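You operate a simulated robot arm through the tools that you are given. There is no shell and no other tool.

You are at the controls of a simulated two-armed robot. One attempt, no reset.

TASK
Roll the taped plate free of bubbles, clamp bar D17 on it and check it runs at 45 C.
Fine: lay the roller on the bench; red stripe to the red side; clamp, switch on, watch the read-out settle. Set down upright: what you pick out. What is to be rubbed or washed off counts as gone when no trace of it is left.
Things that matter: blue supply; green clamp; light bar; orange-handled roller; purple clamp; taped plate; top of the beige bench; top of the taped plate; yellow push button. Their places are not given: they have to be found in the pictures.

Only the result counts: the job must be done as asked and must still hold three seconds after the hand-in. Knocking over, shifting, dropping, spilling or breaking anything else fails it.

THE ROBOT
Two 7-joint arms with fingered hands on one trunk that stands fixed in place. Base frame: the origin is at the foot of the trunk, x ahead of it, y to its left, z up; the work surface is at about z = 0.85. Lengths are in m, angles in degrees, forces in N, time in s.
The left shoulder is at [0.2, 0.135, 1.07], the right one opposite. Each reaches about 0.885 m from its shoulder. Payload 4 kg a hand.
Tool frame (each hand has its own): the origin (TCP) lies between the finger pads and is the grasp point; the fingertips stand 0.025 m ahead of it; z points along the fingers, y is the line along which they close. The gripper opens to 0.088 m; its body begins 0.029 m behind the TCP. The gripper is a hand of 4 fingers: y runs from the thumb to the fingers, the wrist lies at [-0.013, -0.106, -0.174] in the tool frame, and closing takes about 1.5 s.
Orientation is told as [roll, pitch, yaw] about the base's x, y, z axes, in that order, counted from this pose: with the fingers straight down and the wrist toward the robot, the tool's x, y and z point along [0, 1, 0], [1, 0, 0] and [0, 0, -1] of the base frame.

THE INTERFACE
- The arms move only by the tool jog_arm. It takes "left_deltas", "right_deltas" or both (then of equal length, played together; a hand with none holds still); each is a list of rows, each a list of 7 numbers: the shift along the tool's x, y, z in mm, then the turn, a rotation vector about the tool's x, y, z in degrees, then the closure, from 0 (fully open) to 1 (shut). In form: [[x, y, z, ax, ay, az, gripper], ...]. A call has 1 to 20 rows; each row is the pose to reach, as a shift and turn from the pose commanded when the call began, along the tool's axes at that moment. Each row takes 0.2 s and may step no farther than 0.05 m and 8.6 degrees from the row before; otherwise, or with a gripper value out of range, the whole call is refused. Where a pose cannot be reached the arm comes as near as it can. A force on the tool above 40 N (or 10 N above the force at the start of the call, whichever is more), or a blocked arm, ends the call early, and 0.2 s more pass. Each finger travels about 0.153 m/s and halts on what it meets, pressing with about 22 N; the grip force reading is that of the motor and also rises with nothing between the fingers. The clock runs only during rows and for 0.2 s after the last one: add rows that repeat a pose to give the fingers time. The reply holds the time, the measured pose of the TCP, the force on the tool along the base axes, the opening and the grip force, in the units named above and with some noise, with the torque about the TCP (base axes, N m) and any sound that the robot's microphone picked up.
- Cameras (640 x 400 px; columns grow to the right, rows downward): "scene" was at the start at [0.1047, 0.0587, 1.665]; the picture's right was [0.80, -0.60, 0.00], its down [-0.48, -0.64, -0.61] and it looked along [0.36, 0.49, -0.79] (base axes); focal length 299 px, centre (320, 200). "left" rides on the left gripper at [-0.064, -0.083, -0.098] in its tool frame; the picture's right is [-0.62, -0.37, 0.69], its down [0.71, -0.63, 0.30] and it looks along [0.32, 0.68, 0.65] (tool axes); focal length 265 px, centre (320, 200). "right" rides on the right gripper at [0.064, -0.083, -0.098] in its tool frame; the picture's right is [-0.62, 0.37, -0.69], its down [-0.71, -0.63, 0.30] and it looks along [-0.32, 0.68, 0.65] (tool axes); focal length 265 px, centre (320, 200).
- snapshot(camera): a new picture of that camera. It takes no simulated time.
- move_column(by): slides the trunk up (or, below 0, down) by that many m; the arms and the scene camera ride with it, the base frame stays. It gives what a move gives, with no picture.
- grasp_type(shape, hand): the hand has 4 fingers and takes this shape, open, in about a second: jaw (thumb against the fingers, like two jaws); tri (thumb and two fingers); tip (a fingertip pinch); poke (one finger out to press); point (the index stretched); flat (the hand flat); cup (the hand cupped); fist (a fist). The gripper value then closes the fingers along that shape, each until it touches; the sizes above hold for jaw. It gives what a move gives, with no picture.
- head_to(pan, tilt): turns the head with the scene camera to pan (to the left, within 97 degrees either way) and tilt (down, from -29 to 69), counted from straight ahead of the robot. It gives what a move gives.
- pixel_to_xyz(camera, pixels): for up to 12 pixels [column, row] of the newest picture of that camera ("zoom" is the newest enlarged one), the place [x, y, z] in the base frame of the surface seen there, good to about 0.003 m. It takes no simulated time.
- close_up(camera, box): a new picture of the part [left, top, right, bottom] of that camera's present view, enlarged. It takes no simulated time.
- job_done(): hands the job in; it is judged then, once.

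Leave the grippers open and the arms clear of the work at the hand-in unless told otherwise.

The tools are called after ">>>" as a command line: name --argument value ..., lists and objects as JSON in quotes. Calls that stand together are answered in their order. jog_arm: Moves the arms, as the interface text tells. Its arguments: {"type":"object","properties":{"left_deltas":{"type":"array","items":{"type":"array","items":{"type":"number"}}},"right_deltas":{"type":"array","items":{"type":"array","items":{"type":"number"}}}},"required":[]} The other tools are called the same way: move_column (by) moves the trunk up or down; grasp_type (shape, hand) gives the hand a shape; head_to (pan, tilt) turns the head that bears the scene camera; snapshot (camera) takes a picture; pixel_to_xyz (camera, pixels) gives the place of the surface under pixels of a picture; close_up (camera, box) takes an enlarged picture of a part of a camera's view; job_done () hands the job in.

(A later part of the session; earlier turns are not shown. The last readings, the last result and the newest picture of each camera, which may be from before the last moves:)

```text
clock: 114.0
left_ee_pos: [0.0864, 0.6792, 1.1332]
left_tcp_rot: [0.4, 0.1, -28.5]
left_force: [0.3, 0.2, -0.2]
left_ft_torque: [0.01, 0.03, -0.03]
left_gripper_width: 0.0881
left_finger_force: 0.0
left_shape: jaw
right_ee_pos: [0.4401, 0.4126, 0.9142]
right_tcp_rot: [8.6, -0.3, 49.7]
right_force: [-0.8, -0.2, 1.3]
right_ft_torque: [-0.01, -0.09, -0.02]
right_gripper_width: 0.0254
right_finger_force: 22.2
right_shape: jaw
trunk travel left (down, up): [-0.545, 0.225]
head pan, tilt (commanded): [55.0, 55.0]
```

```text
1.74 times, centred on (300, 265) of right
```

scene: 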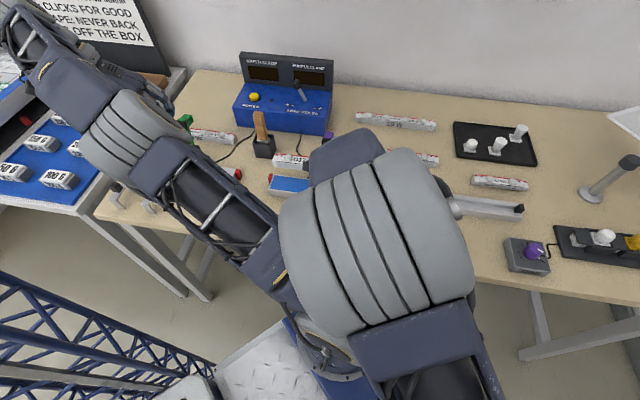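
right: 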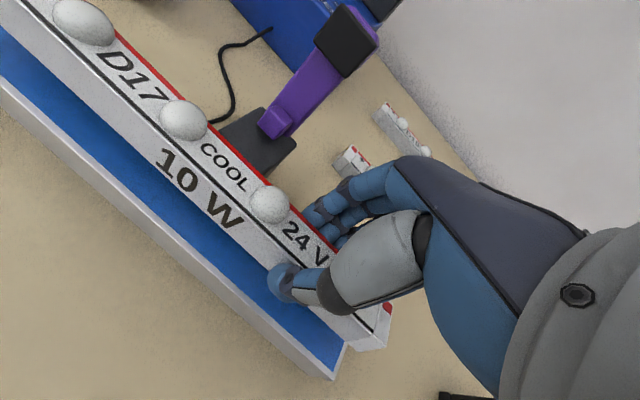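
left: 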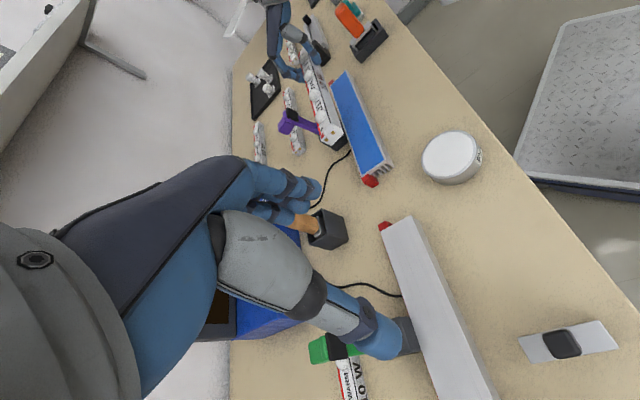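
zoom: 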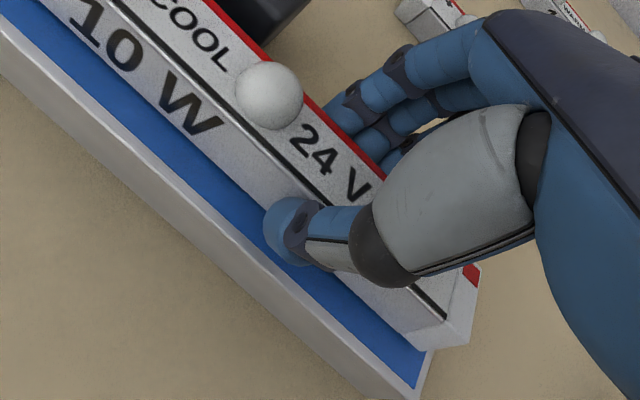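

Just touching (+1.3 N). I check the bar's sideways position on the tape.

>>> pixel_to_xyz --camera "zoom" --pixels '[[170, 130], [160, 145], [152, 157], [145, 168], [138, 178], [130, 190], [122, 202], [115, 213], [420, 330], [430, 350], [400, 350], [440, 300]]'

>>> snapshot --camera "left"

>>> pixel_to_xyz --camera "left" --pixels '[[342, 165], [333, 140], [341, 140], [361, 171], [352, 158], [362, 155], [358, 172], [371, 165]]'

```text
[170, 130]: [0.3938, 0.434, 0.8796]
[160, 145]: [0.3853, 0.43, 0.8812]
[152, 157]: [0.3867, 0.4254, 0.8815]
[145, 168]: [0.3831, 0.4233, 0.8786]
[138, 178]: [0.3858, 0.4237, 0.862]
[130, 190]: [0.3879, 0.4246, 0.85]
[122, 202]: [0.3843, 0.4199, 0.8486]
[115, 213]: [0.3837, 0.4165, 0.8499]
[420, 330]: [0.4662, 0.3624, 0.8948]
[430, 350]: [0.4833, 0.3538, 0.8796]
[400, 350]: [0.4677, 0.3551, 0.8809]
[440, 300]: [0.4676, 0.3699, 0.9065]
```

```text
taken
```

left: 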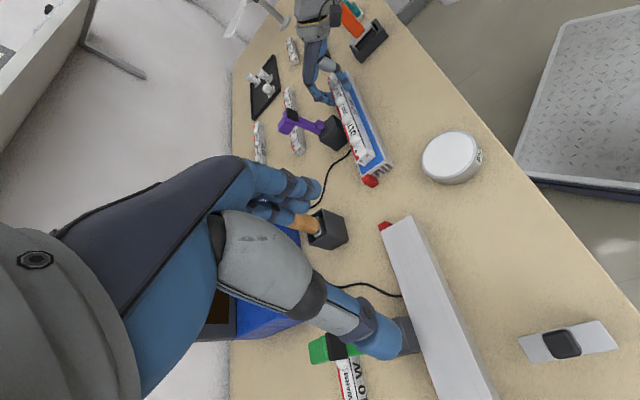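

```text
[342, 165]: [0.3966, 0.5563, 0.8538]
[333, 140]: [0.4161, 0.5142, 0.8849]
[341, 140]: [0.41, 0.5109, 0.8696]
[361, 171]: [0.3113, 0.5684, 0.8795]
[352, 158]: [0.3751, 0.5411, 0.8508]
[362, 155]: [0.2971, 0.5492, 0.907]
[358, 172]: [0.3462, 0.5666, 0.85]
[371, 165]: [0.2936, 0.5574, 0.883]
```

The bar sits within the plate (≈14 mm tape showing on my side, ≈8 mm on the far side). Press 1 mm to seat it, then open to half and rise.

>>> jog_arm --right_deltas '[[-0.1, 0, 0.8, 0, 0, 0, 1], [-0.1, 0, 0.8, 0, 0, 0, 1]]'

>>> jog_arm --right_deltas '[[0, 0, 0, 0, 0, 0, 0.9], [0, 0, 0, 0, 0, 0, 0.8], [0, 0, 0, 0, 0, 0, 0.7], [0, 0, 0, 0, 0, 0, 0.6], [0, 0, 0, 0, 0, 0, 0.5], [0, 0, 0, 0, 0, 0, 0.4], [0, 0, 0, 0, 0, 0, 0.3], [0, 0, 0, 0, 0, 0, 0.3]]'

>>> close_up --camera "right" --box '[180, 150, 420, 380]'

>>> close_up --camera "left" --box '[320, 60, 400, 180]'

```text
clock: 114.7
left_ee_pos: [0.0861, 0.6807, 1.1342]
left_tcp_rot: [0.4, 0.2, -28.5]
left_force: [0.5, 0.6, -1.0]
left_ft_torque: [-0.04, -0.01, 0.01]
left_gripper_width: 0.0876
left_finger_force: 0.1
left_shape: jaw
right_ee_pos: [0.4392, 0.4139, 0.9139]
right_tcp_rot: [8.6, -0.2, 49.8]
right_force: [-1.3, -1.6, 4.0]
right_ft_torque: [-0.03, -0.05, -0.01]
right_gripper_width: 0.0253
right_finger_force: 21.9
right_shape: jaw
trunk travel left (down, up): [-0.545, 0.225]
head pan, tilt (commanded): [55.0, 55.0]
```

```text
clock: 116.5
left_ee_pos: [0.0869, 0.6797, 1.1325]
left_tcp_rot: [0.4, 0.2, -28.6]
left_force: [-0.7, 0.0, -0.1]
left_ft_torque: [0.0, 0.01, 0.0]
left_gripper_width: 0.088
left_finger_force: 0.2
left_shape: jaw
right_ee_pos: [0.4395, 0.4136, 0.9134]
right_tcp_rot: [8.7, -0.2, 49.8]
right_force: [0.1, -0.2, 1.4]
right_ft_torque: [0.01, 0.0, 0.02]
right_gripper_width: 0.0612
right_finger_force: 0.0
right_shape: jaw
trunk travel left (down, up): [-0.545, 0.225]
head pan, tilt (commanded): [55.0, 55.0]
```

```text
1.74 times, centred on (300, 265) of right
```

zoom: 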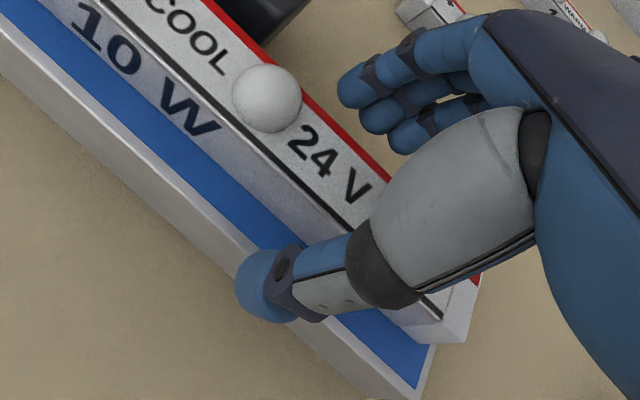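

```text
3.33 times, centred on (360, 120) of left
```

zoom: 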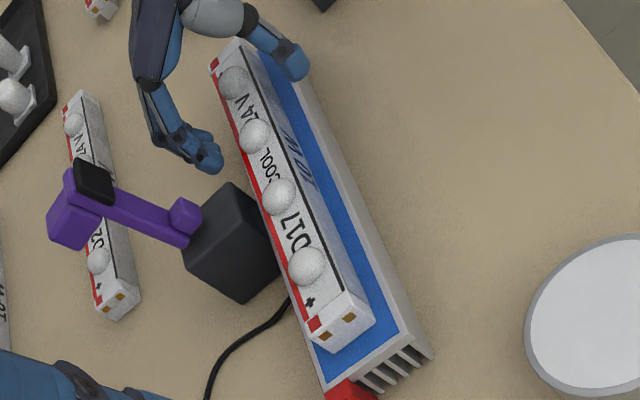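

Bar D17 rests flat on the taped plate, red stripe on the far (red-tab) side. Raise the right hand straight up.

>>> jog_arm --right_deltas '[[2.2, 0, -15, 0, 0, 0, 0.3], [6, 0, -40, 0, 0, 0, 0.3], [12, 0, -80, 0, 0, 0, 0.3], [18, 0, -119, 0, 0, 0, 0.2]]'

>>> snapshot --camera "right"

>>> close_up --camera "left" --box '[280, 40, 420, 200]'

```text
clock: 117.5
left_ee_pos: [0.0857, 0.6804, 1.1325]
left_tcp_rot: [0.4, 0.1, -28.5]
left_force: [-0.6, 0.3, 0.4]
left_ft_torque: [0.01, 0.0, 0.01]
left_gripper_width: 0.088
left_finger_force: 0.0
left_shape: jaw
right_ee_pos: [0.4387, 0.4137, 1.0344]
right_tcp_rot: [8.5, -0.2, 49.8]
right_force: [0.3, -0.4, -0.3]
right_ft_torque: [0.01, 0.0, -0.02]
right_gripper_width: 0.0703
right_finger_force: 0.0
right_shape: jaw
trunk travel left (down, up): [-0.545, 0.225]
head pan, tilt (commanded): [55.0, 55.0]
```

```text
taken
```

right: 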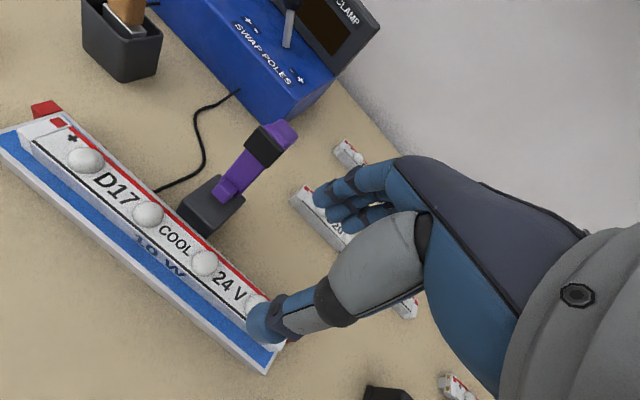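

```text
2.50 times, centred on (350, 120) of left
```

zoom: 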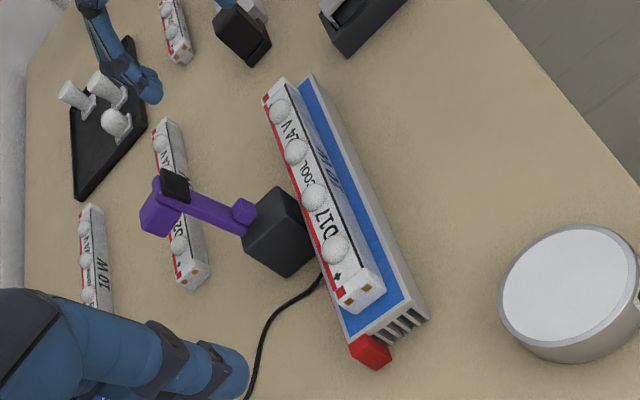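

The bar lies well. Now study the purple clamp closely: hinge, arm, black pad and tip.

>>> close_up --camera "right" --box '[130, 90, 330, 260]'

>>> pixel_to_xyz --camera "zoom" --pixels '[[275, 235], [300, 245], [285, 260], [330, 195], [375, 135], [400, 150], [395, 105], [440, 110], [465, 80], [430, 180], [190, 255], [270, 300]]'

```text
2.35 times, centred on (230, 175) of right
```

zoom: 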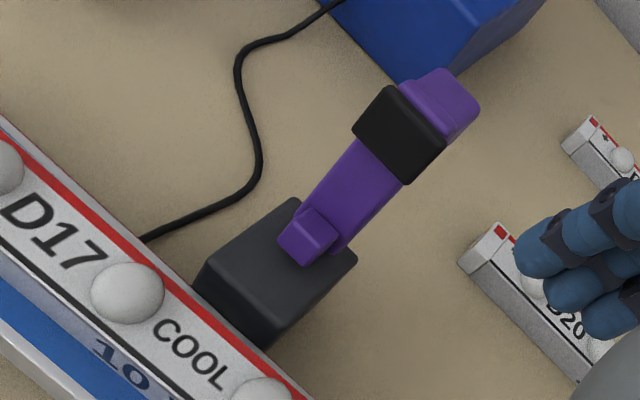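

```text
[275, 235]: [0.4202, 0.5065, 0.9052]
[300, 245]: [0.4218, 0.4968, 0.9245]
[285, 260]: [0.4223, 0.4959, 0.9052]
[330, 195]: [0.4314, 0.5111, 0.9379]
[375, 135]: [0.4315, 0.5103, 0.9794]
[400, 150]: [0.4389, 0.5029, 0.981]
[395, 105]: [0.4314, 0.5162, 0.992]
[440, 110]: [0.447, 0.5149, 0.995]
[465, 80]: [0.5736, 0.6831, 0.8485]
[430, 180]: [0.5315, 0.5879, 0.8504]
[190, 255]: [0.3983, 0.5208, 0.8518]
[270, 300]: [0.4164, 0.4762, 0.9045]
```

Get a side view of the clamp from the left camera.

>>> close_up --camera "left" --box '[270, 90, 370, 170]'

>>> pixel_to_xyz --camera "zoom" --pixels '[[60, 165], [100, 190], [65, 215], [125, 130], [145, 175], [180, 160], [240, 195], [285, 205], [300, 185], [295, 235], [330, 170], [330, 240]]'

```text
5.00 times, centred on (320, 130) of left
```

zoom: 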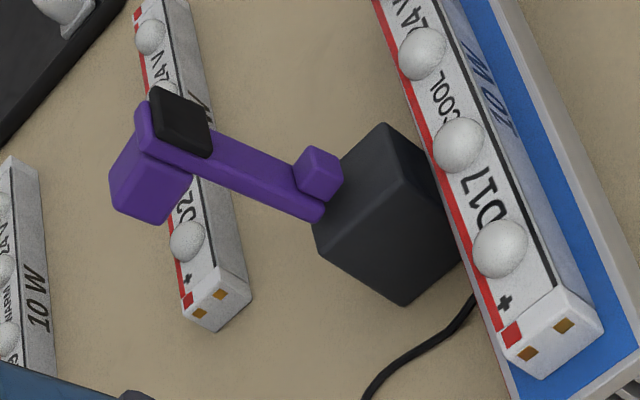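

```text
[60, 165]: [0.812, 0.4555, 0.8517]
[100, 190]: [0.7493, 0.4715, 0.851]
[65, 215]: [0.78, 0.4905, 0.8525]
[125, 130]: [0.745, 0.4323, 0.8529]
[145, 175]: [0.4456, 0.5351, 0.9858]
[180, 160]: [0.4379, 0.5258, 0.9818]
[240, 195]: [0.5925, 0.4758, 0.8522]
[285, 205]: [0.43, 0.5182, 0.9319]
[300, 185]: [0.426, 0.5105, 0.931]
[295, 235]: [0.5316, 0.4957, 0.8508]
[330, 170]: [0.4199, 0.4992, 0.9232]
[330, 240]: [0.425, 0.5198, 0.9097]
```

The pad should come down about 15 mm nearer to me than the plate's centre line, so the bar wants to lie slightly nearer. I measure the bar and plate edges accurately now.

>>> close_up --camera "right" --box '[0, 90, 300, 380]'

>>> pixel_to_xyz --camera "right" --pixels '[[85, 158], [148, 212], [204, 262], [256, 304], [62, 113], [22, 145], [5, 155], [262, 365], [150, 240], [135, 260], [210, 225], [40, 105]]'

>>> pixel_to_xyz --camera "left" --pixels '[[345, 140], [337, 119], [329, 101], [323, 84], [347, 158], [363, 149], [352, 170], [367, 160], [381, 165], [393, 160], [340, 72], [334, 70]]'

```text
1.38 times, centred on (150, 235) of right
```

zoom: 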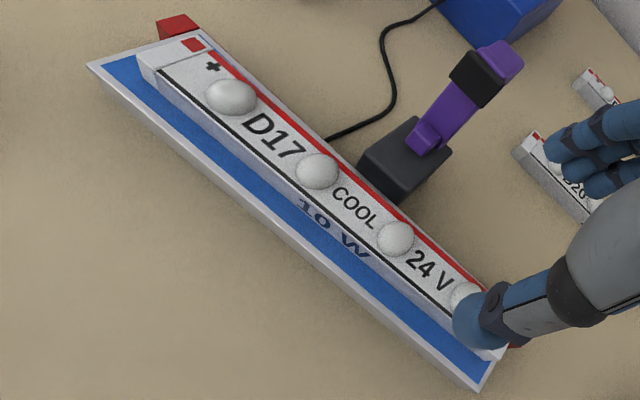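

```text
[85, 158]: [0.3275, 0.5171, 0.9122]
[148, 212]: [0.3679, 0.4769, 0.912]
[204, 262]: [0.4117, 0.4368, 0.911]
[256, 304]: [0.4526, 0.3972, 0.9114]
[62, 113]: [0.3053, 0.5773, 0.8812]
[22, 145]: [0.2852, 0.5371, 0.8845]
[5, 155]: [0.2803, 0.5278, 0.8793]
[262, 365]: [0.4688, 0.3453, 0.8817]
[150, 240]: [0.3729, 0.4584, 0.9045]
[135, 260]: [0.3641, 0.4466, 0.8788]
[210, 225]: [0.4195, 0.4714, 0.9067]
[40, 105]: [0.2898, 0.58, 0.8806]
```

```text
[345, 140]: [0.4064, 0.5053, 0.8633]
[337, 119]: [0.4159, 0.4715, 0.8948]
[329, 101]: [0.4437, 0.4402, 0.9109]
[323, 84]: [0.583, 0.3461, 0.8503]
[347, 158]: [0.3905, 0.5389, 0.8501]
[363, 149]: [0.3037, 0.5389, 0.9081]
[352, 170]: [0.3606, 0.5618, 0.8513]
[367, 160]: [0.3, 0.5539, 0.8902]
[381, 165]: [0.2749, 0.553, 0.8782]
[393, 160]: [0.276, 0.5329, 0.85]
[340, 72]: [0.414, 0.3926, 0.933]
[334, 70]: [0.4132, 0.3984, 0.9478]
```

Bar spans about 587–612 (across), pad is expected around 569–592. I'll regrip the bar and shift it 7 mm toward me. Lower the hand around it again.

>>> jog_arm --right_deltas '[[-6, 0, 40, 0, 0, 0, 0.3], [-12, 0, 80, 0, 0, 0, 0.3], [-16, 0, 105, 0, 0, 0, 0.3], [-18, 0, 119, 0, 0, 0, 0.3], [-18, 0, 119, 0, 0, 0, 0.3], [-18, 0, 119, 0, 0, 0, 0.5], [-18, 0, 119, 0, 0, 0, 0.7], [-18, 0, 119, 0, 0, 0, 0.9], [-18, 0, 119, 0, 0, 0, 1], [-18, 0, 119, 0, 0, 0, 1], [-18, 0, 119, 0, 0, 0, 1], [-18, 0, 119, 0, 0, 0, 1]]'

>>> close_up --camera "left" --box '[300, 60, 400, 180]'

```text
clock: 120.0
left_ee_pos: [0.086, 0.6806, 1.132]
left_tcp_rot: [0.4, 0.2, -28.5]
left_force: [0.1, 0.8, 0.2]
left_ft_torque: [0.02, -0.01, -0.01]
left_gripper_width: 0.088
left_finger_force: 0.0
left_shape: jaw
right_ee_pos: [0.439, 0.4111, 0.9129]
right_tcp_rot: [8.6, -0.1, 49.8]
right_force: [-0.8, 0.5, -0.5]
right_ft_torque: [-0.03, -0.02, 0.04]
right_gripper_width: 0.025
right_finger_force: 21.5
right_shape: jaw
trunk travel left (down, up): [-0.545, 0.225]
head pan, tilt (commanded): [55.0, 55.0]
```

```text
3.33 times, centred on (350, 120) of left
```

zoom: 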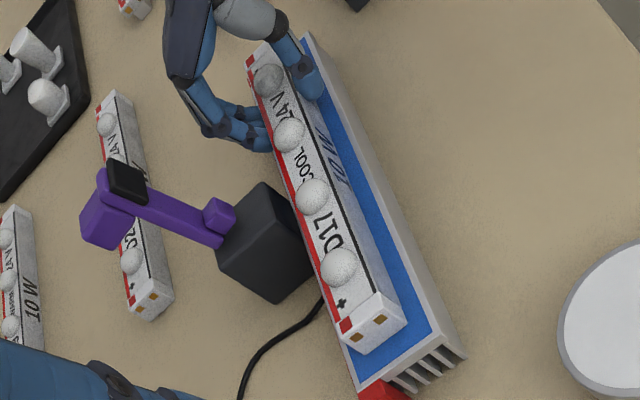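

Gripped. Lift 6 mm, move 7 mm toward me, lower again.

>>> jog_arm --right_deltas '[[0.5, 0, -3, 0, 0, 0, 1], [0.9, 0, -6, 0, 0, 0, 1], [1.2, -3.5, -6, 0, 0, 0, 1], [1.5, -7, -6, 0, 0, 0, 1], [1.1, -7, -3, 0, 0, 0, 1], [0.6, -7, 0, 0, 0, 0, 1], [0.6, -7, 0.5, 0, 0, 0, 1]]'

>>> close_up --camera "left" --box '[300, 60, 400, 180]'

>>> close_up --camera "right" --box '[180, 150, 420, 380]'

```text
clock: 121.7
left_ee_pos: [0.0854, 0.6801, 1.1333]
left_tcp_rot: [0.4, 0.1, -28.5]
left_force: [0.1, -0.3, 0.1]
left_ft_torque: [-0.03, 0.01, -0.04]
left_gripper_width: 0.088
left_finger_force: 0.0
left_shape: jaw
right_ee_pos: [0.4348, 0.4081, 0.914]
right_tcp_rot: [8.6, -0.3, 49.7]
right_force: [0.4, -2.6, 4.8]
right_ft_torque: [-0.01, 0.02, 0.05]
right_gripper_width: 0.025
right_finger_force: 22.3
right_shape: jaw
trunk travel left (down, up): [-0.545, 0.225]
head pan, tilt (commanded): [55.0, 55.0]
```

```text
3.33 times, centred on (350, 120) of left
```

zoom: 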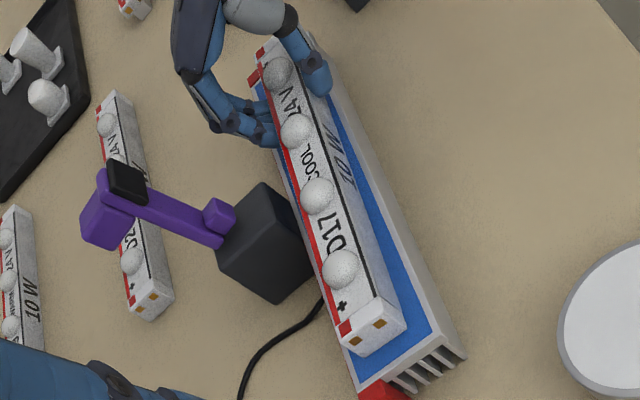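

```text
1.74 times, centred on (300, 265) of right
```

zoom: 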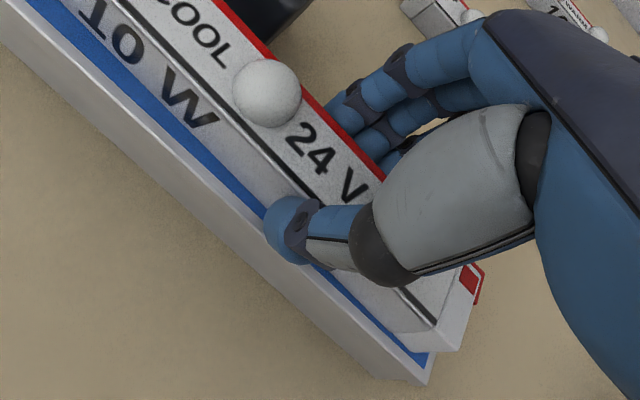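

The left end stayed put, so the bar is now turned ~2°. Lift it 12 mm with the left end tipped up, turn 2.2°, and lower again.

>>> jog_arm --right_deltas '[[0.9, 0, -6, 0, 2, 0, 1], [1.8, 0, -12, 0, 4, 0, 1], [1.8, 0, -12, 0, 4, -1.2, 1], [1.8, 0, -12, 0, 4, -2.3, 1], [1.8, 0, -12, 0, 4, -2.3, 1]]'

>>> snapshot --camera "left"

>>> close_up --camera "left" --box '[300, 60, 400, 180]'

>>> snapshot --camera "right"

```text
clock: 122.8
left_ee_pos: [0.0863, 0.6814, 1.1334]
left_tcp_rot: [0.4, 0.0, -28.5]
left_force: [0.1, 0.8, -0.5]
left_ft_torque: [0.01, 0.01, 0.01]
left_gripper_width: 0.088
left_finger_force: 0.1
left_shape: jaw
right_ee_pos: [0.4322, 0.4088, 0.9245]
right_tcp_rot: [12.6, -0.6, 52.1]
right_force: [0.3, -0.1, -1.0]
right_ft_torque: [-0.06, -0.05, 0.0]
right_gripper_width: 0.0248
right_finger_force: 21.7
right_shape: jaw
trunk travel left (down, up): [-0.545, 0.225]
head pan, tilt (commanded): [55.0, 55.0]
```

```text
taken
```

left: 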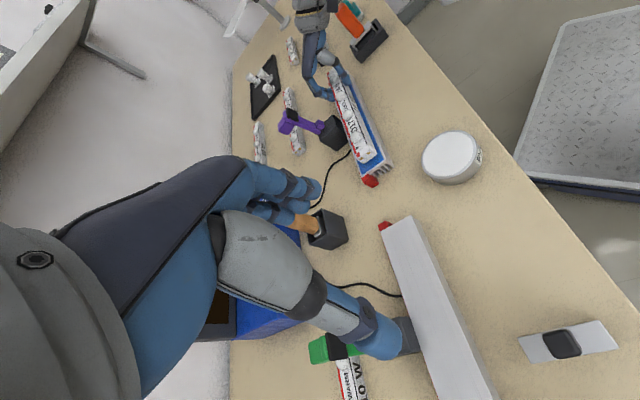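

```text
3.33 times, centred on (350, 120) of left
```

zoom: 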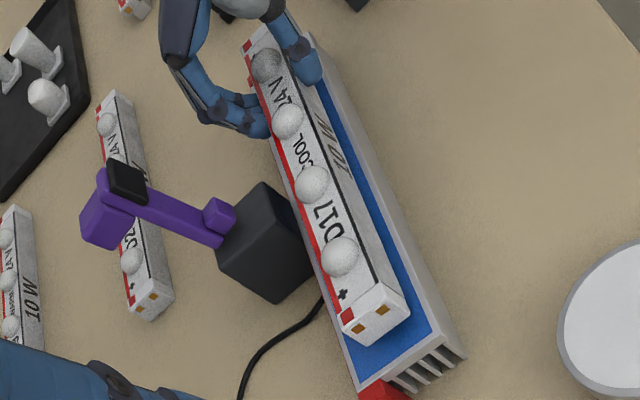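

```text
taken
```

right: 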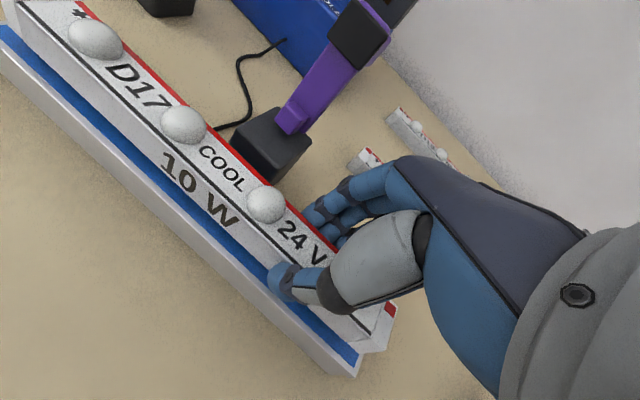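

>>> pixel_to_xyz --camera "zoom" --pixels '[[339, 257], [311, 184], [287, 121], [266, 66], [430, 325], [355, 375]]'

>>> pixel_to_xyz --camera "right" --pixels '[[95, 38], [184, 124], [266, 203], [388, 308], [352, 370], [60, 110], [240, 290]]'

```text
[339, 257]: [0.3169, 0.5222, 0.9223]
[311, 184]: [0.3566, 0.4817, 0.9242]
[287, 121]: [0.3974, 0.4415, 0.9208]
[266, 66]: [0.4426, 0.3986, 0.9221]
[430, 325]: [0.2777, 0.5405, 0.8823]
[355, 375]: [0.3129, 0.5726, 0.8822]
```

```text
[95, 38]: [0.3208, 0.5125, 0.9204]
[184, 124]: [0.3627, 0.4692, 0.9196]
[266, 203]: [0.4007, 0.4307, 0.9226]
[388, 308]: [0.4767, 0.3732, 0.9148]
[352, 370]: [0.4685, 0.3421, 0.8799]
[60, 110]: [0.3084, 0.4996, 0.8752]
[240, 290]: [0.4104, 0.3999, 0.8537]
```

Bar is level, parallel and about 6 mm nearer than the plate centre. Lower it the last 10 mm.

>>> jog_arm --right_deltas '[[-0.9, 0, 4, 0, 0, 0, 1], [-1.7, 0, 8, 0, 0, 0, 1], [-2.1, 0, 9.5, 0, 0, 0, 1], [-2.1, 0, 9.5, 0, 0, 0, 1]]'

```text
clock: 123.8
left_ee_pos: [0.086, 0.6807, 1.1322]
left_tcp_rot: [0.4, 0.1, -28.5]
left_force: [-0.1, 1.2, -0.1]
left_ft_torque: [0.01, -0.01, 0.02]
left_gripper_width: 0.0881
left_finger_force: 0.0
left_shape: jaw
right_ee_pos: [0.4331, 0.4092, 0.9139]
right_tcp_rot: [12.7, -0.6, 52.1]
right_force: [-0.3, 0.1, -1.5]
right_ft_torque: [-0.06, -0.06, 0.01]
right_gripper_width: 0.0247
right_finger_force: 22.1
right_shape: jaw
trunk travel left (down, up): [-0.545, 0.225]
head pan, tilt (commanded): [55.0, 55.0]
```

>>> jog_arm --right_deltas '[[-0.2, 0, 1, 0, 0, 0, 1], [-0.4, 0, 2, 0, 0, 0, 1], [-0.5, 0, 2.5, 0, 0, 0, 1], [-0.5, 0, 2.5, 0, 0, 0, 1]]'

```text
clock: 124.8
left_ee_pos: [0.0864, 0.681, 1.1342]
left_tcp_rot: [0.3, 0.2, -28.5]
left_force: [-0.2, -0.4, -0.2]
left_ft_torque: [0.03, -0.01, 0.01]
left_gripper_width: 0.0878
left_finger_force: 0.0
left_shape: jaw
right_ee_pos: [0.4337, 0.4089, 0.9128]
right_tcp_rot: [12.6, -0.6, 52.1]
right_force: [-1.7, -0.9, 5.7]
right_ft_torque: [-0.09, -0.01, -0.02]
right_gripper_width: 0.0251
right_finger_force: 22.2
right_shape: jaw
trunk travel left (down, up): [-0.545, 0.225]
head pan, tilt (commanded): [55.0, 55.0]
```

Contact (5.7 N). Open to half and rise straight up.

>>> jog_arm --right_deltas '[[0.1, 0, -0.7, 0, 0, 0, 1], [0.1, 0, -0.7, 0, 0, 0, 0.9], [0.1, 0, -0.7, 0, 0, 0, 0.8], [0.1, 0, -0.7, 0, 0, 0, 0.7], [0.1, 0, -0.7, 0, 0, 0, 0.55], [0.1, 0, -0.7, 0, 0, 0, 0.4], [0.1, 0, -0.7, 0, 0, 0, 0.3], [0.1, 0, -0.7, 0, 0, 0, 0.3], [4, 0, -18, 0, 0, 0, 0.3], [12, 0, -55, 0, 0, 0, 0.3], [22, 0, -98, 0, 0, 0, 0.3], [30, 0, -135, 0, 0, 0, 0.3]]'

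>>> snapshot --camera "right"

>>> close_up --camera "left" --box '[300, 60, 400, 180]'

```text
clock: 127.5
left_ee_pos: [0.0865, 0.6808, 1.1316]
left_tcp_rot: [0.5, 0.2, -28.5]
left_force: [0.6, 0.7, -0.4]
left_ft_torque: [0.03, 0.0, -0.02]
left_gripper_width: 0.088
left_finger_force: 0.2
left_shape: jaw
right_ee_pos: [0.4361, 0.4077, 1.0514]
right_tcp_rot: [12.6, -0.5, 52.1]
right_force: [0.4, -0.6, 0.2]
right_ft_torque: [-0.03, -0.04, -0.02]
right_gripper_width: 0.0614
right_finger_force: 0.0
right_shape: jaw
trunk travel left (down, up): [-0.545, 0.225]
head pan, tilt (commanded): [55.0, 55.0]
```

```text
taken
```

right: 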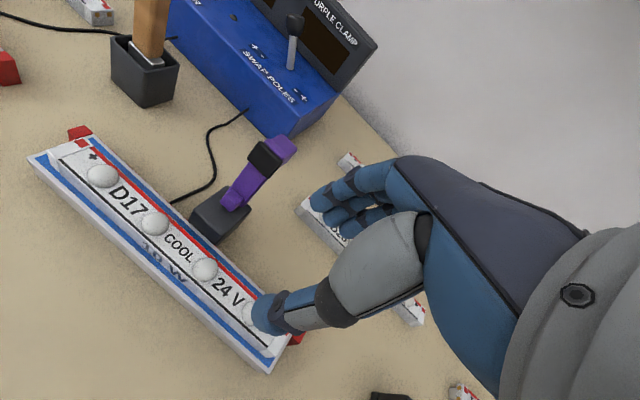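

```text
3.33 times, centred on (350, 120) of left
```

zoom: 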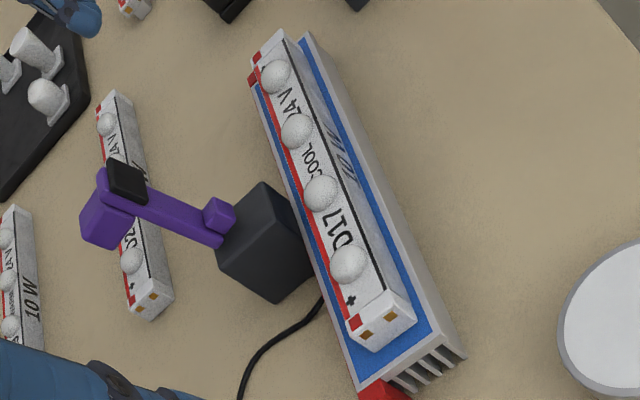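

The bar now sits neatly, with a blue margin on both long sides. Next the clamp: I will raise the right hand, square it up and give it the poke shape to push the purple lever over from behind.

>>> jog_arm --right_deltas '[[7, 0, -33, 0, -4, 2.3, 0.3], [14, 0, -65, 0, -8, 4.6, 0.2], [22, 0, -98, 0, -12.6, 7, 0]]'

>>> grasp_type --hand "right" --shape "poke"

>>> snapshot --camera "right"

>>> snapshot --camera "left"

>>> snapshot --camera "scene"

```text
clock: 128.2
left_ee_pos: [0.0869, 0.6797, 1.1322]
left_tcp_rot: [0.3, 0.1, -28.5]
left_force: [0.3, 0.6, -1.0]
left_ft_torque: [0.03, -0.01, -0.02]
left_gripper_width: 0.0879
left_finger_force: 0.1
left_shape: jaw
right_ee_pos: [0.4313, 0.4056, 1.1524]
right_tcp_rot: [-0.1, 0.2, 45.1]
right_force: [0.4, -0.2, 0.5]
right_ft_torque: [-0.02, 0.01, 0.0]
right_gripper_width: 0.0879
right_finger_force: 0.0
right_shape: jaw
trunk travel left (down, up): [-0.545, 0.225]
head pan, tilt (commanded): [55.0, 55.0]
```

```text
clock: 129.2
left_ee_pos: [0.0863, 0.6806, 1.1321]
left_tcp_rot: [0.4, 0.1, -28.4]
left_force: [-0.1, -0.2, 0.8]
left_ft_torque: [0.0, 0.0, 0.03]
left_gripper_width: 0.0878
left_finger_force: 0.1
left_shape: jaw
right_ee_pos: [0.4315, 0.4054, 1.1508]
right_tcp_rot: [-0.1, 0.2, 45.2]
right_force: [-0.2, 0.4, 1.0]
right_ft_torque: [0.0, -0.01, 0.0]
right_gripper_width: 0.0003
right_finger_force: 0.1
right_shape: poke
trunk travel left (down, up): [-0.545, 0.225]
head pan, tilt (commanded): [55.0, 55.0]
```

```text
taken
```

right: 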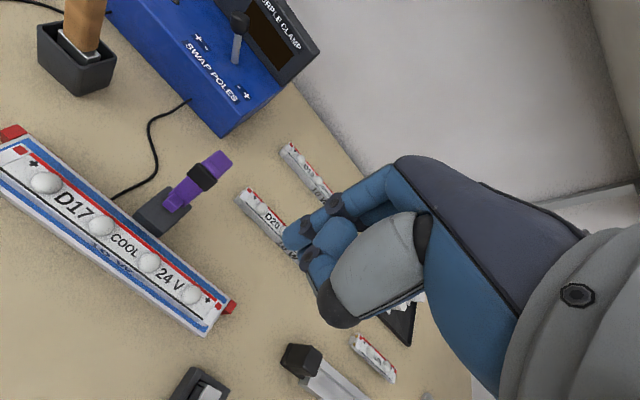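

```text
taken
```

left: 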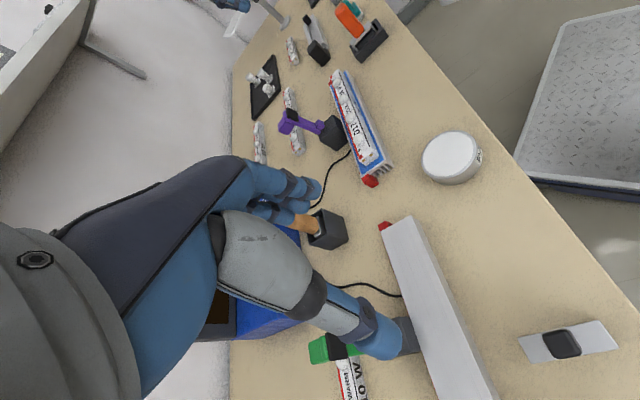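

```text
taken
```

scene: 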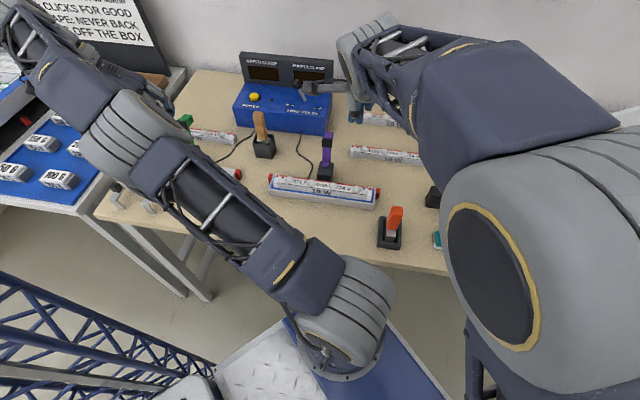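

Look at the poke finger's tip position.

>>> close_up --camera "right" --box '[260, 150, 440, 340]'

>>> pixel_to_xyz --camera "zoom" --pixels '[[110, 185], [95, 190], [160, 150], [190, 210], [215, 260], [120, 200], [130, 170], [105, 175]]'

>>> close_up --camera "scene" --box '[280, 40, 420, 150]'

```text
2.11 times, centred on (350, 245) of right
```

zoom: 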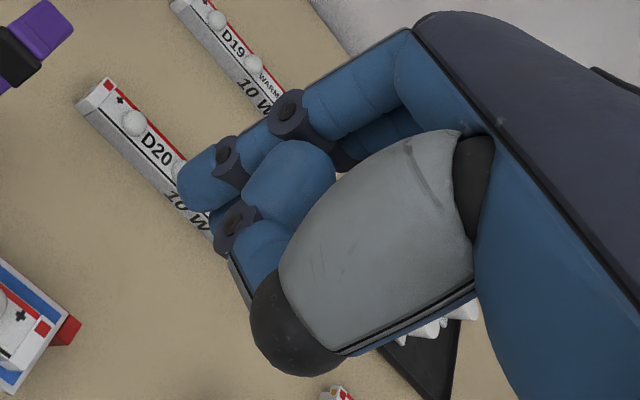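

```text
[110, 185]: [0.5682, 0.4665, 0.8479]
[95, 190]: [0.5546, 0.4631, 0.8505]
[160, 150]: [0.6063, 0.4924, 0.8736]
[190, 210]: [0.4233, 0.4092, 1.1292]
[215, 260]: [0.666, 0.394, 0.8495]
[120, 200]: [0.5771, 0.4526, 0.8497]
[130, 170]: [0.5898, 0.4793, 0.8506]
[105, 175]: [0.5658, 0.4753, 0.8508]
```

```text
3.64 times, centred on (350, 95) of scene
```

zoom: 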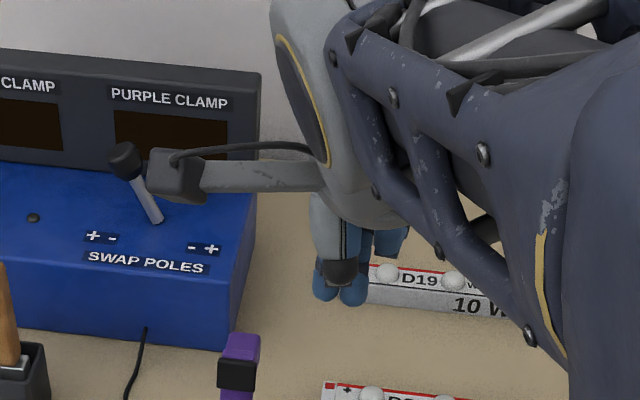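

>>> close_up --camera "right" --box '[260, 150, 440, 340]'

>>> pixel_to_xyz --camera "zoom" --pixels '[[190, 190], [200, 205], [255, 310], [280, 350], [265, 250], [245, 235], [300, 170], [240, 160], [290, 110], [350, 260], [330, 345]]'

```text
2.11 times, centred on (350, 245) of right
```

zoom: 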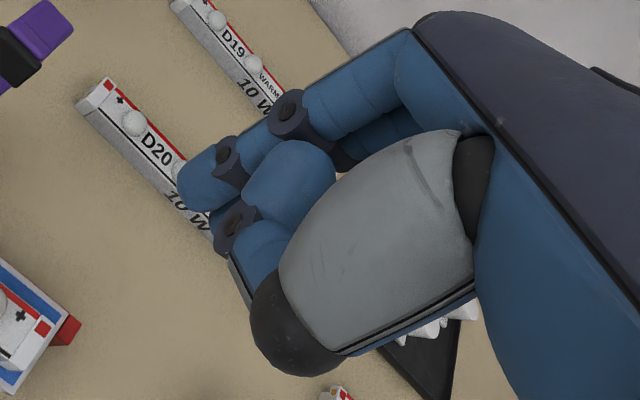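

```text
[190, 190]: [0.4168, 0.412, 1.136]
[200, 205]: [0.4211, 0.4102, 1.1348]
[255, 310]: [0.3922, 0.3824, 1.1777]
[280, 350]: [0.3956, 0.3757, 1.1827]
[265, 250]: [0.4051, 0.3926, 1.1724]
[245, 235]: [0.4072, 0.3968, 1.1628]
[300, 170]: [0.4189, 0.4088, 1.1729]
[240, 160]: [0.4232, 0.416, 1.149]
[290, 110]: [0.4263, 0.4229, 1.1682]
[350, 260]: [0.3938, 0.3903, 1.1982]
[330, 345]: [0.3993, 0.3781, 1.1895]
```

The poking finger's tip is ~24 mm below the TCP and 12 mm to its +x side; thumb stays well above. Move over to a point behind the lever (TCP u/v → about (0.499, 0.554)), still high.

>>> jog_arm --right_deltas '[[15, 38, 0, 0, 0, 0, 0], [30, 77, 0, 0, 0, 0, 0], [45, 115, 0, 0, 0, 0, 0], [57, 153, 0, 0, 0, 0, 0], [57, 153, 0, 0, 0, 0, 0]]'

>>> snapshot --camera "right"

>>> close_up --camera "left" --box '[240, 40, 400, 180]'

```text
clock: 130.3
left_ee_pos: [0.0861, 0.6806, 1.1329]
left_tcp_rot: [0.4, 0.1, -28.6]
left_force: [-0.1, -0.1, 0.3]
left_ft_torque: [-0.01, -0.01, 0.02]
left_gripper_width: 0.0877
left_finger_force: 0.1
left_shape: jaw
right_ee_pos: [0.4964, 0.5484, 1.1477]
right_tcp_rot: [-0.1, 0.3, 45.0]
right_force: [-1.5, -1.2, 0.0]
right_ft_torque: [0.04, 0.0, 0.0]
right_gripper_width: 0.0001
right_finger_force: 0.0
right_shape: poke
right hand out of reach, approached as far as the arm can: row 4, 5
trunk travel left (down, up): [-0.545, 0.225]
head pan, tilt (commanded): [55.0, 55.0]
```

```text
taken
```

right: 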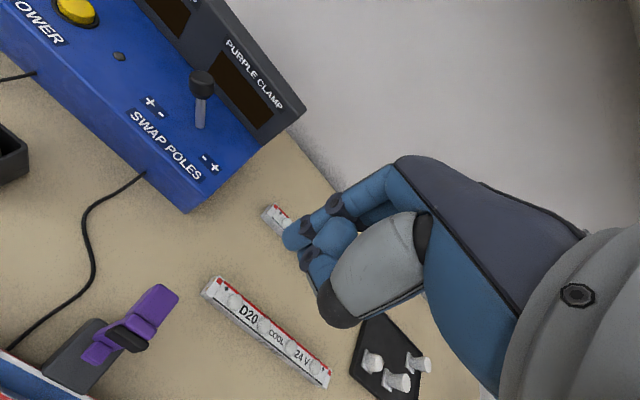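

```text
2.86 times, centred on (320, 110) of left
```

zoom: 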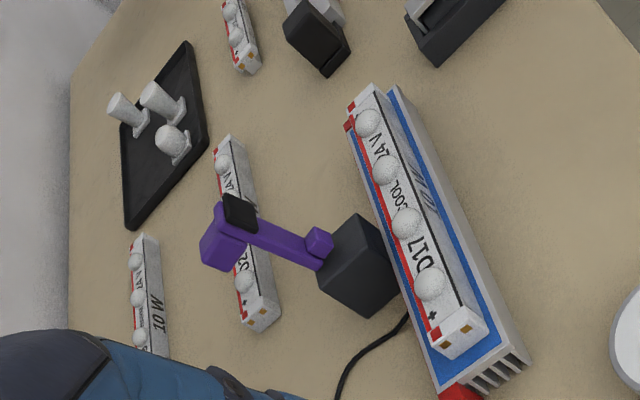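

Descend behind the lever: 148 mm down.

>>> jog_arm --right_deltas '[[0, 2, 40, 0, 0, 0, 0], [0, 4, 80, 0, 0, 0, 0], [0, 4, 115, 0, 0, 0, 0], [0, 4, 146, 0, 0, 0, 0], [0, 4, 146, 0, 0, 0, 0]]'

>>> snapshot --camera "right"

>>> close_up --camera "left" --box '[240, 60, 380, 180]'

```text
clock: 131.6
left_ee_pos: [0.0871, 0.6804, 1.1318]
left_tcp_rot: [0.3, 0.1, -28.6]
left_force: [-0.1, -1.1, -0.2]
left_ft_torque: [-0.04, -0.01, 0.01]
left_gripper_width: 0.0878
left_finger_force: 0.0
left_shape: jaw
right_ee_pos: [0.4978, 0.5505, 1.0023]
right_tcp_rot: [-0.1, 0.2, 45.0]
right_force: [0.0, 0.0, 0.7]
right_ft_torque: [0.0, -0.04, 0.01]
right_gripper_width: 0.0001
right_finger_force: 0.1
right_shape: poke
trunk travel left (down, up): [-0.545, 0.225]
head pan, tilt (commanded): [55.0, 55.0]
```

```text
taken
```

right: 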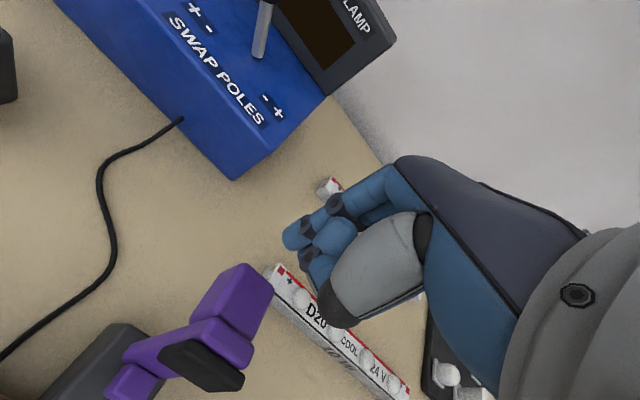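

```text
3.33 times, centred on (310, 120) of left
```

zoom: 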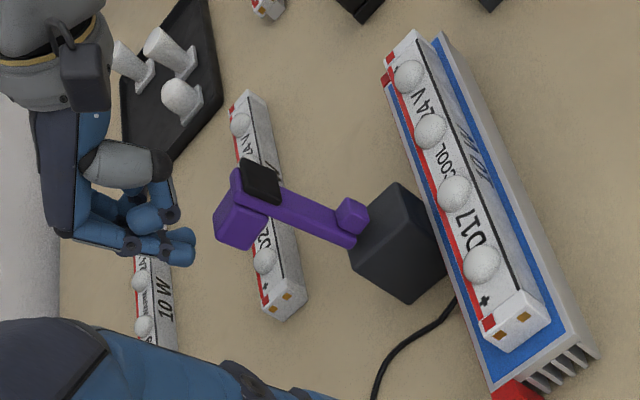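

>>> pixel_to_xyz --camera "zoom" --pixels '[[185, 240], [180, 255], [165, 245], [150, 220], [235, 225], [220, 215], [245, 240], [255, 195], [150, 180]]'

>>> close_up --camera "right" --box '[80, 180, 360, 400]'

>>> pixel_to_xyz --camera "right" --pixels '[[290, 235], [295, 245], [255, 285], [240, 275], [225, 310], [205, 335], [260, 300], [200, 365], [240, 370]]'

```text
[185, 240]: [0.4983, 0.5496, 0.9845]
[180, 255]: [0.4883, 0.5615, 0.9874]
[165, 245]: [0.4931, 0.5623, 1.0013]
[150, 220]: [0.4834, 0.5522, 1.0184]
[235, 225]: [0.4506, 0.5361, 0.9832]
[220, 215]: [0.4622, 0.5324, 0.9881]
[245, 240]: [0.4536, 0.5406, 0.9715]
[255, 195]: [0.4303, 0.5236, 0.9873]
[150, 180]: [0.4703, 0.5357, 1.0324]
```

```text
1.82 times, centred on (220, 290) of right
```

zoom: 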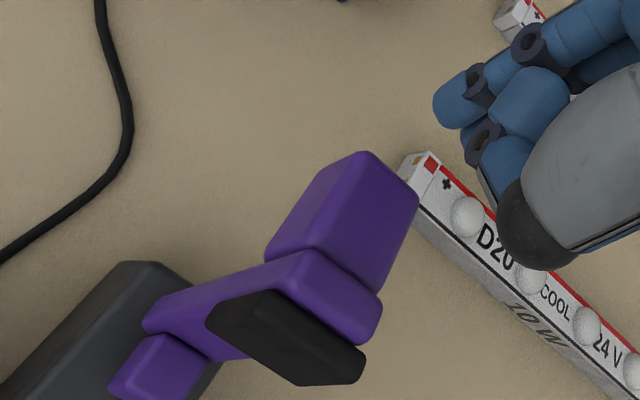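

```text
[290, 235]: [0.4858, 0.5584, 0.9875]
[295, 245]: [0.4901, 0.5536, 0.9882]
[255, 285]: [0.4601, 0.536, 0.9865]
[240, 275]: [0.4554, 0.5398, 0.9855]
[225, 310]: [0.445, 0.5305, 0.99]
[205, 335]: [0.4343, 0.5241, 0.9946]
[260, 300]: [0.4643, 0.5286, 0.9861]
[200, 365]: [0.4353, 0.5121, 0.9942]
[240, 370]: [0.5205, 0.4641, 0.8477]
```

The fingertip is behind the lever's tab, ~28 mm away. Lower 8 mm more and push toward the plate by 65 mm.

>>> jog_arm --right_deltas '[[0, -5, 8, 0, 0, 0, 0], [0, -15, 8, 0, 0, 0, 0], [0, -25, 8, 0, 0, 0, 0], [0, -33, 8, 0, 0, 0, 0], [0, -41, 8, 0, 0, 0, 0], [0, -49, 8, 0, 0, 0, 0], [0, -57, 8, 0, 0, 0, 0], [0, -65, 8, 0, 0, 0, 0]]'

>>> snapshot --camera "right"

>>> close_up --camera "left" --box '[240, 60, 380, 180]'

```text
clock: 133.3
left_ee_pos: [0.0862, 0.6801, 1.1331]
left_tcp_rot: [0.4, 0.0, -28.5]
left_force: [0.4, -1.0, 0.2]
left_ft_torque: [-0.03, 0.01, 0.0]
left_gripper_width: 0.088
left_finger_force: 0.1
left_shape: jaw
right_ee_pos: [0.4534, 0.5061, 0.9982]
right_tcp_rot: [0.1, -0.2, 45.2]
right_force: [4.0, 1.4, 24.7]
right_ft_torque: [-0.14, 0.08, -0.09]
right_gripper_width: 0.0001
right_finger_force: 0.1
right_shape: poke
trunk travel left (down, up): [-0.545, 0.225]
head pan, tilt (commanded): [55.0, 55.0]
```

```text
taken
```

right: 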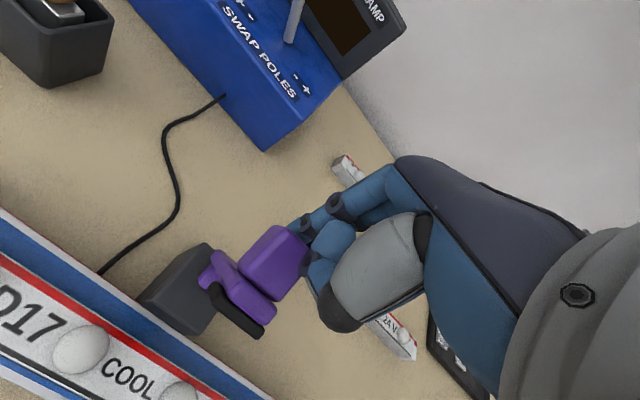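

```text
3.33 times, centred on (310, 120) of left
```

zoom: 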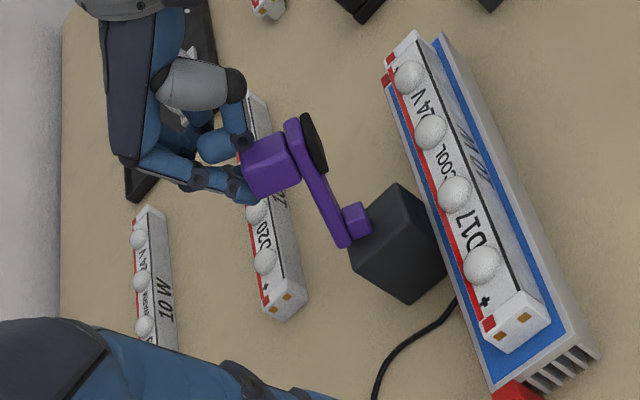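

The lever is coming over (near vertical) but it pushes up on the hand with 25 N. Raise 8 mm while continuing to push.

>>> jog_arm --right_deltas '[[0, 0, -6, 0, 0, 0, 0], [0, -4, -10, 0, 0, 0, 0], [0, -10, -10, 0, 0, 0, 0], [0, -16, -10, 0, 0, 0, 0], [0, -22, -10, 0, 0, 0, 0]]'

>>> snapshot --camera "right"

>>> close_up --camera "left" --box '[240, 60, 380, 180]'

```text
clock: 134.6
left_ee_pos: [0.0864, 0.6798, 1.1325]
left_tcp_rot: [0.3, 0.0, -28.4]
left_force: [-0.7, -0.4, 0.1]
left_ft_torque: [0.03, -0.01, -0.01]
left_gripper_width: 0.0878
left_finger_force: 0.0
left_shape: jaw
right_ee_pos: [0.4372, 0.49, 1.0039]
right_tcp_rot: [-0.1, 0.2, 45.1]
right_force: [0.5, 0.6, 0.0]
right_ft_torque: [0.03, 0.03, 0.01]
right_gripper_width: 0.0
right_finger_force: 0.0
right_shape: poke
trunk travel left (down, up): [-0.545, 0.225]
head pan, tilt (commanded): [55.0, 55.0]
```

```text
taken
```

right: 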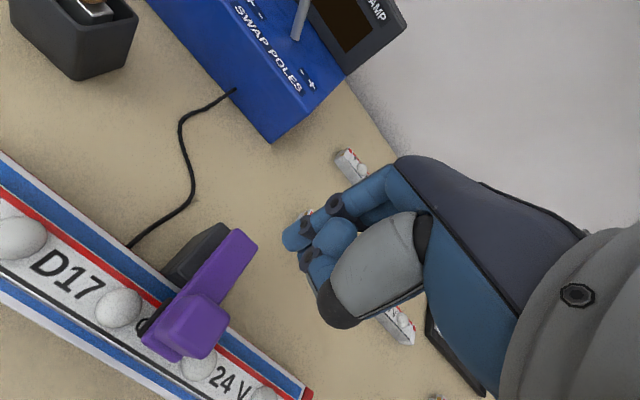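

```text
3.33 times, centred on (310, 120) of left
```

zoom: 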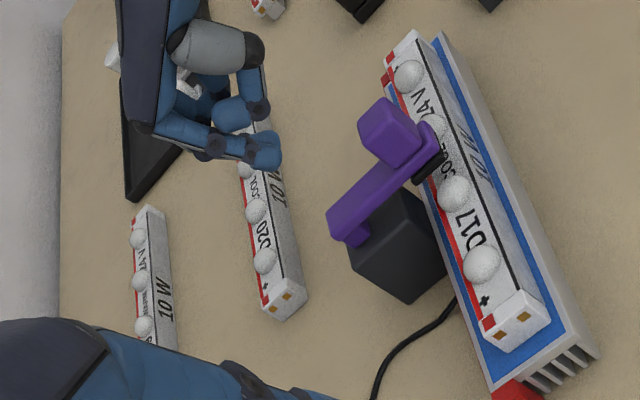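

The lever has swung over onto the bar. Measure its position.

>>> pixel_to_xyz --camera "zoom" --pixels '[[385, 120], [400, 150], [370, 130], [425, 140], [430, 165], [380, 185], [345, 215], [350, 235], [410, 130]]'

>>> close_up --camera "right" --box '[80, 200, 320, 400]'

>>> pixel_to_xyz --camera "right" --pixels '[[200, 310], [185, 335], [205, 345], [165, 340], [225, 270], [215, 255], [245, 245], [150, 325], [118, 308], [200, 368]]'

```text
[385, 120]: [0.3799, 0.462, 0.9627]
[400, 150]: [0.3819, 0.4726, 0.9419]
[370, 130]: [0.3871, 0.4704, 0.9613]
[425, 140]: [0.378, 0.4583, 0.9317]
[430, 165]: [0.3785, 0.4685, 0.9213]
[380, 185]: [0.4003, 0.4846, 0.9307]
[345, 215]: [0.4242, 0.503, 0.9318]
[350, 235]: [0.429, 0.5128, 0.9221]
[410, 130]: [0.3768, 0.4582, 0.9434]
```

```text
2.00 times, centred on (200, 300) of right
```

zoom: 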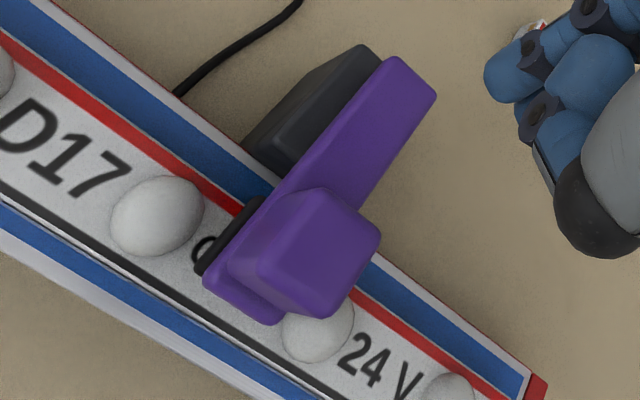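

```text
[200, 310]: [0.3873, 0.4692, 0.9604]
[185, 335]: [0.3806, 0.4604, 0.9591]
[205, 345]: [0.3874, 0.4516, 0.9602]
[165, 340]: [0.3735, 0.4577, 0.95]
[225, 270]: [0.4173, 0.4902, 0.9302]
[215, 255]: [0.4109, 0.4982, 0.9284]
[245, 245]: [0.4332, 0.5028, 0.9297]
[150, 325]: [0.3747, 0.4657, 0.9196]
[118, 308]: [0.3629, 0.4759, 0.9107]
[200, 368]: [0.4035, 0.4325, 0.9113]
```

The lever lies over the bar with its black pad on it (pad around v 0.585–0.61). I'll press down on the tab (top z ≈ 0.960) to make sure it is fully closed. Move the fingertip above the tab.

>>> jog_arm --right_deltas '[[0, 0, -12, 0, 0, 0, 0], [1, -18, -12, 0, 0, 0, 0], [2, -36, -12, 0, 0, 0, 0], [3, -53, -12, 0, 0, 0, 0], [3, -53, -12, 0, 0, 0, 0]]'

>>> snapshot --camera "right"

>>> close_up --camera "left" --box '[260, 60, 400, 180]'

```text
clock: 135.8
left_ee_pos: [0.0857, 0.6799, 1.1326]
left_tcp_rot: [0.4, 0.1, -28.5]
left_force: [0.2, 0.4, 1.1]
left_ft_torque: [0.03, -0.03, -0.02]
left_gripper_width: 0.0879
left_finger_force: 0.1
left_shape: jaw
right_ee_pos: [0.399, 0.455, 1.0175]
right_tcp_rot: [0.0, 0.3, 45.1]
right_force: [0.5, -0.1, 0.4]
right_ft_torque: [-0.01, 0.0, 0.01]
right_gripper_width: 0.0001
right_finger_force: 0.2
right_shape: poke
trunk travel left (down, up): [-0.545, 0.225]
head pan, tilt (commanded): [55.0, 55.0]
```

```text
taken
```

right: 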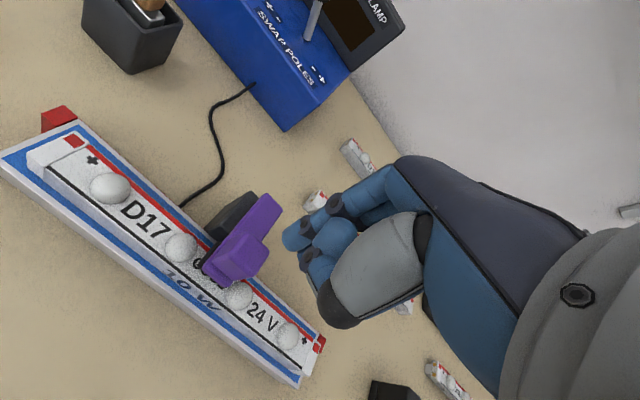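

```text
3.33 times, centred on (330, 120) of left
```

zoom: 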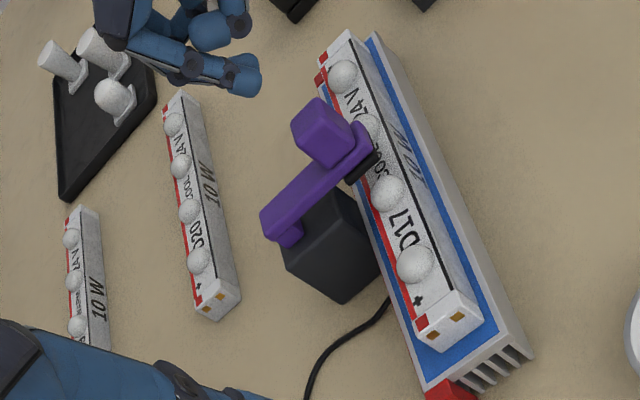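

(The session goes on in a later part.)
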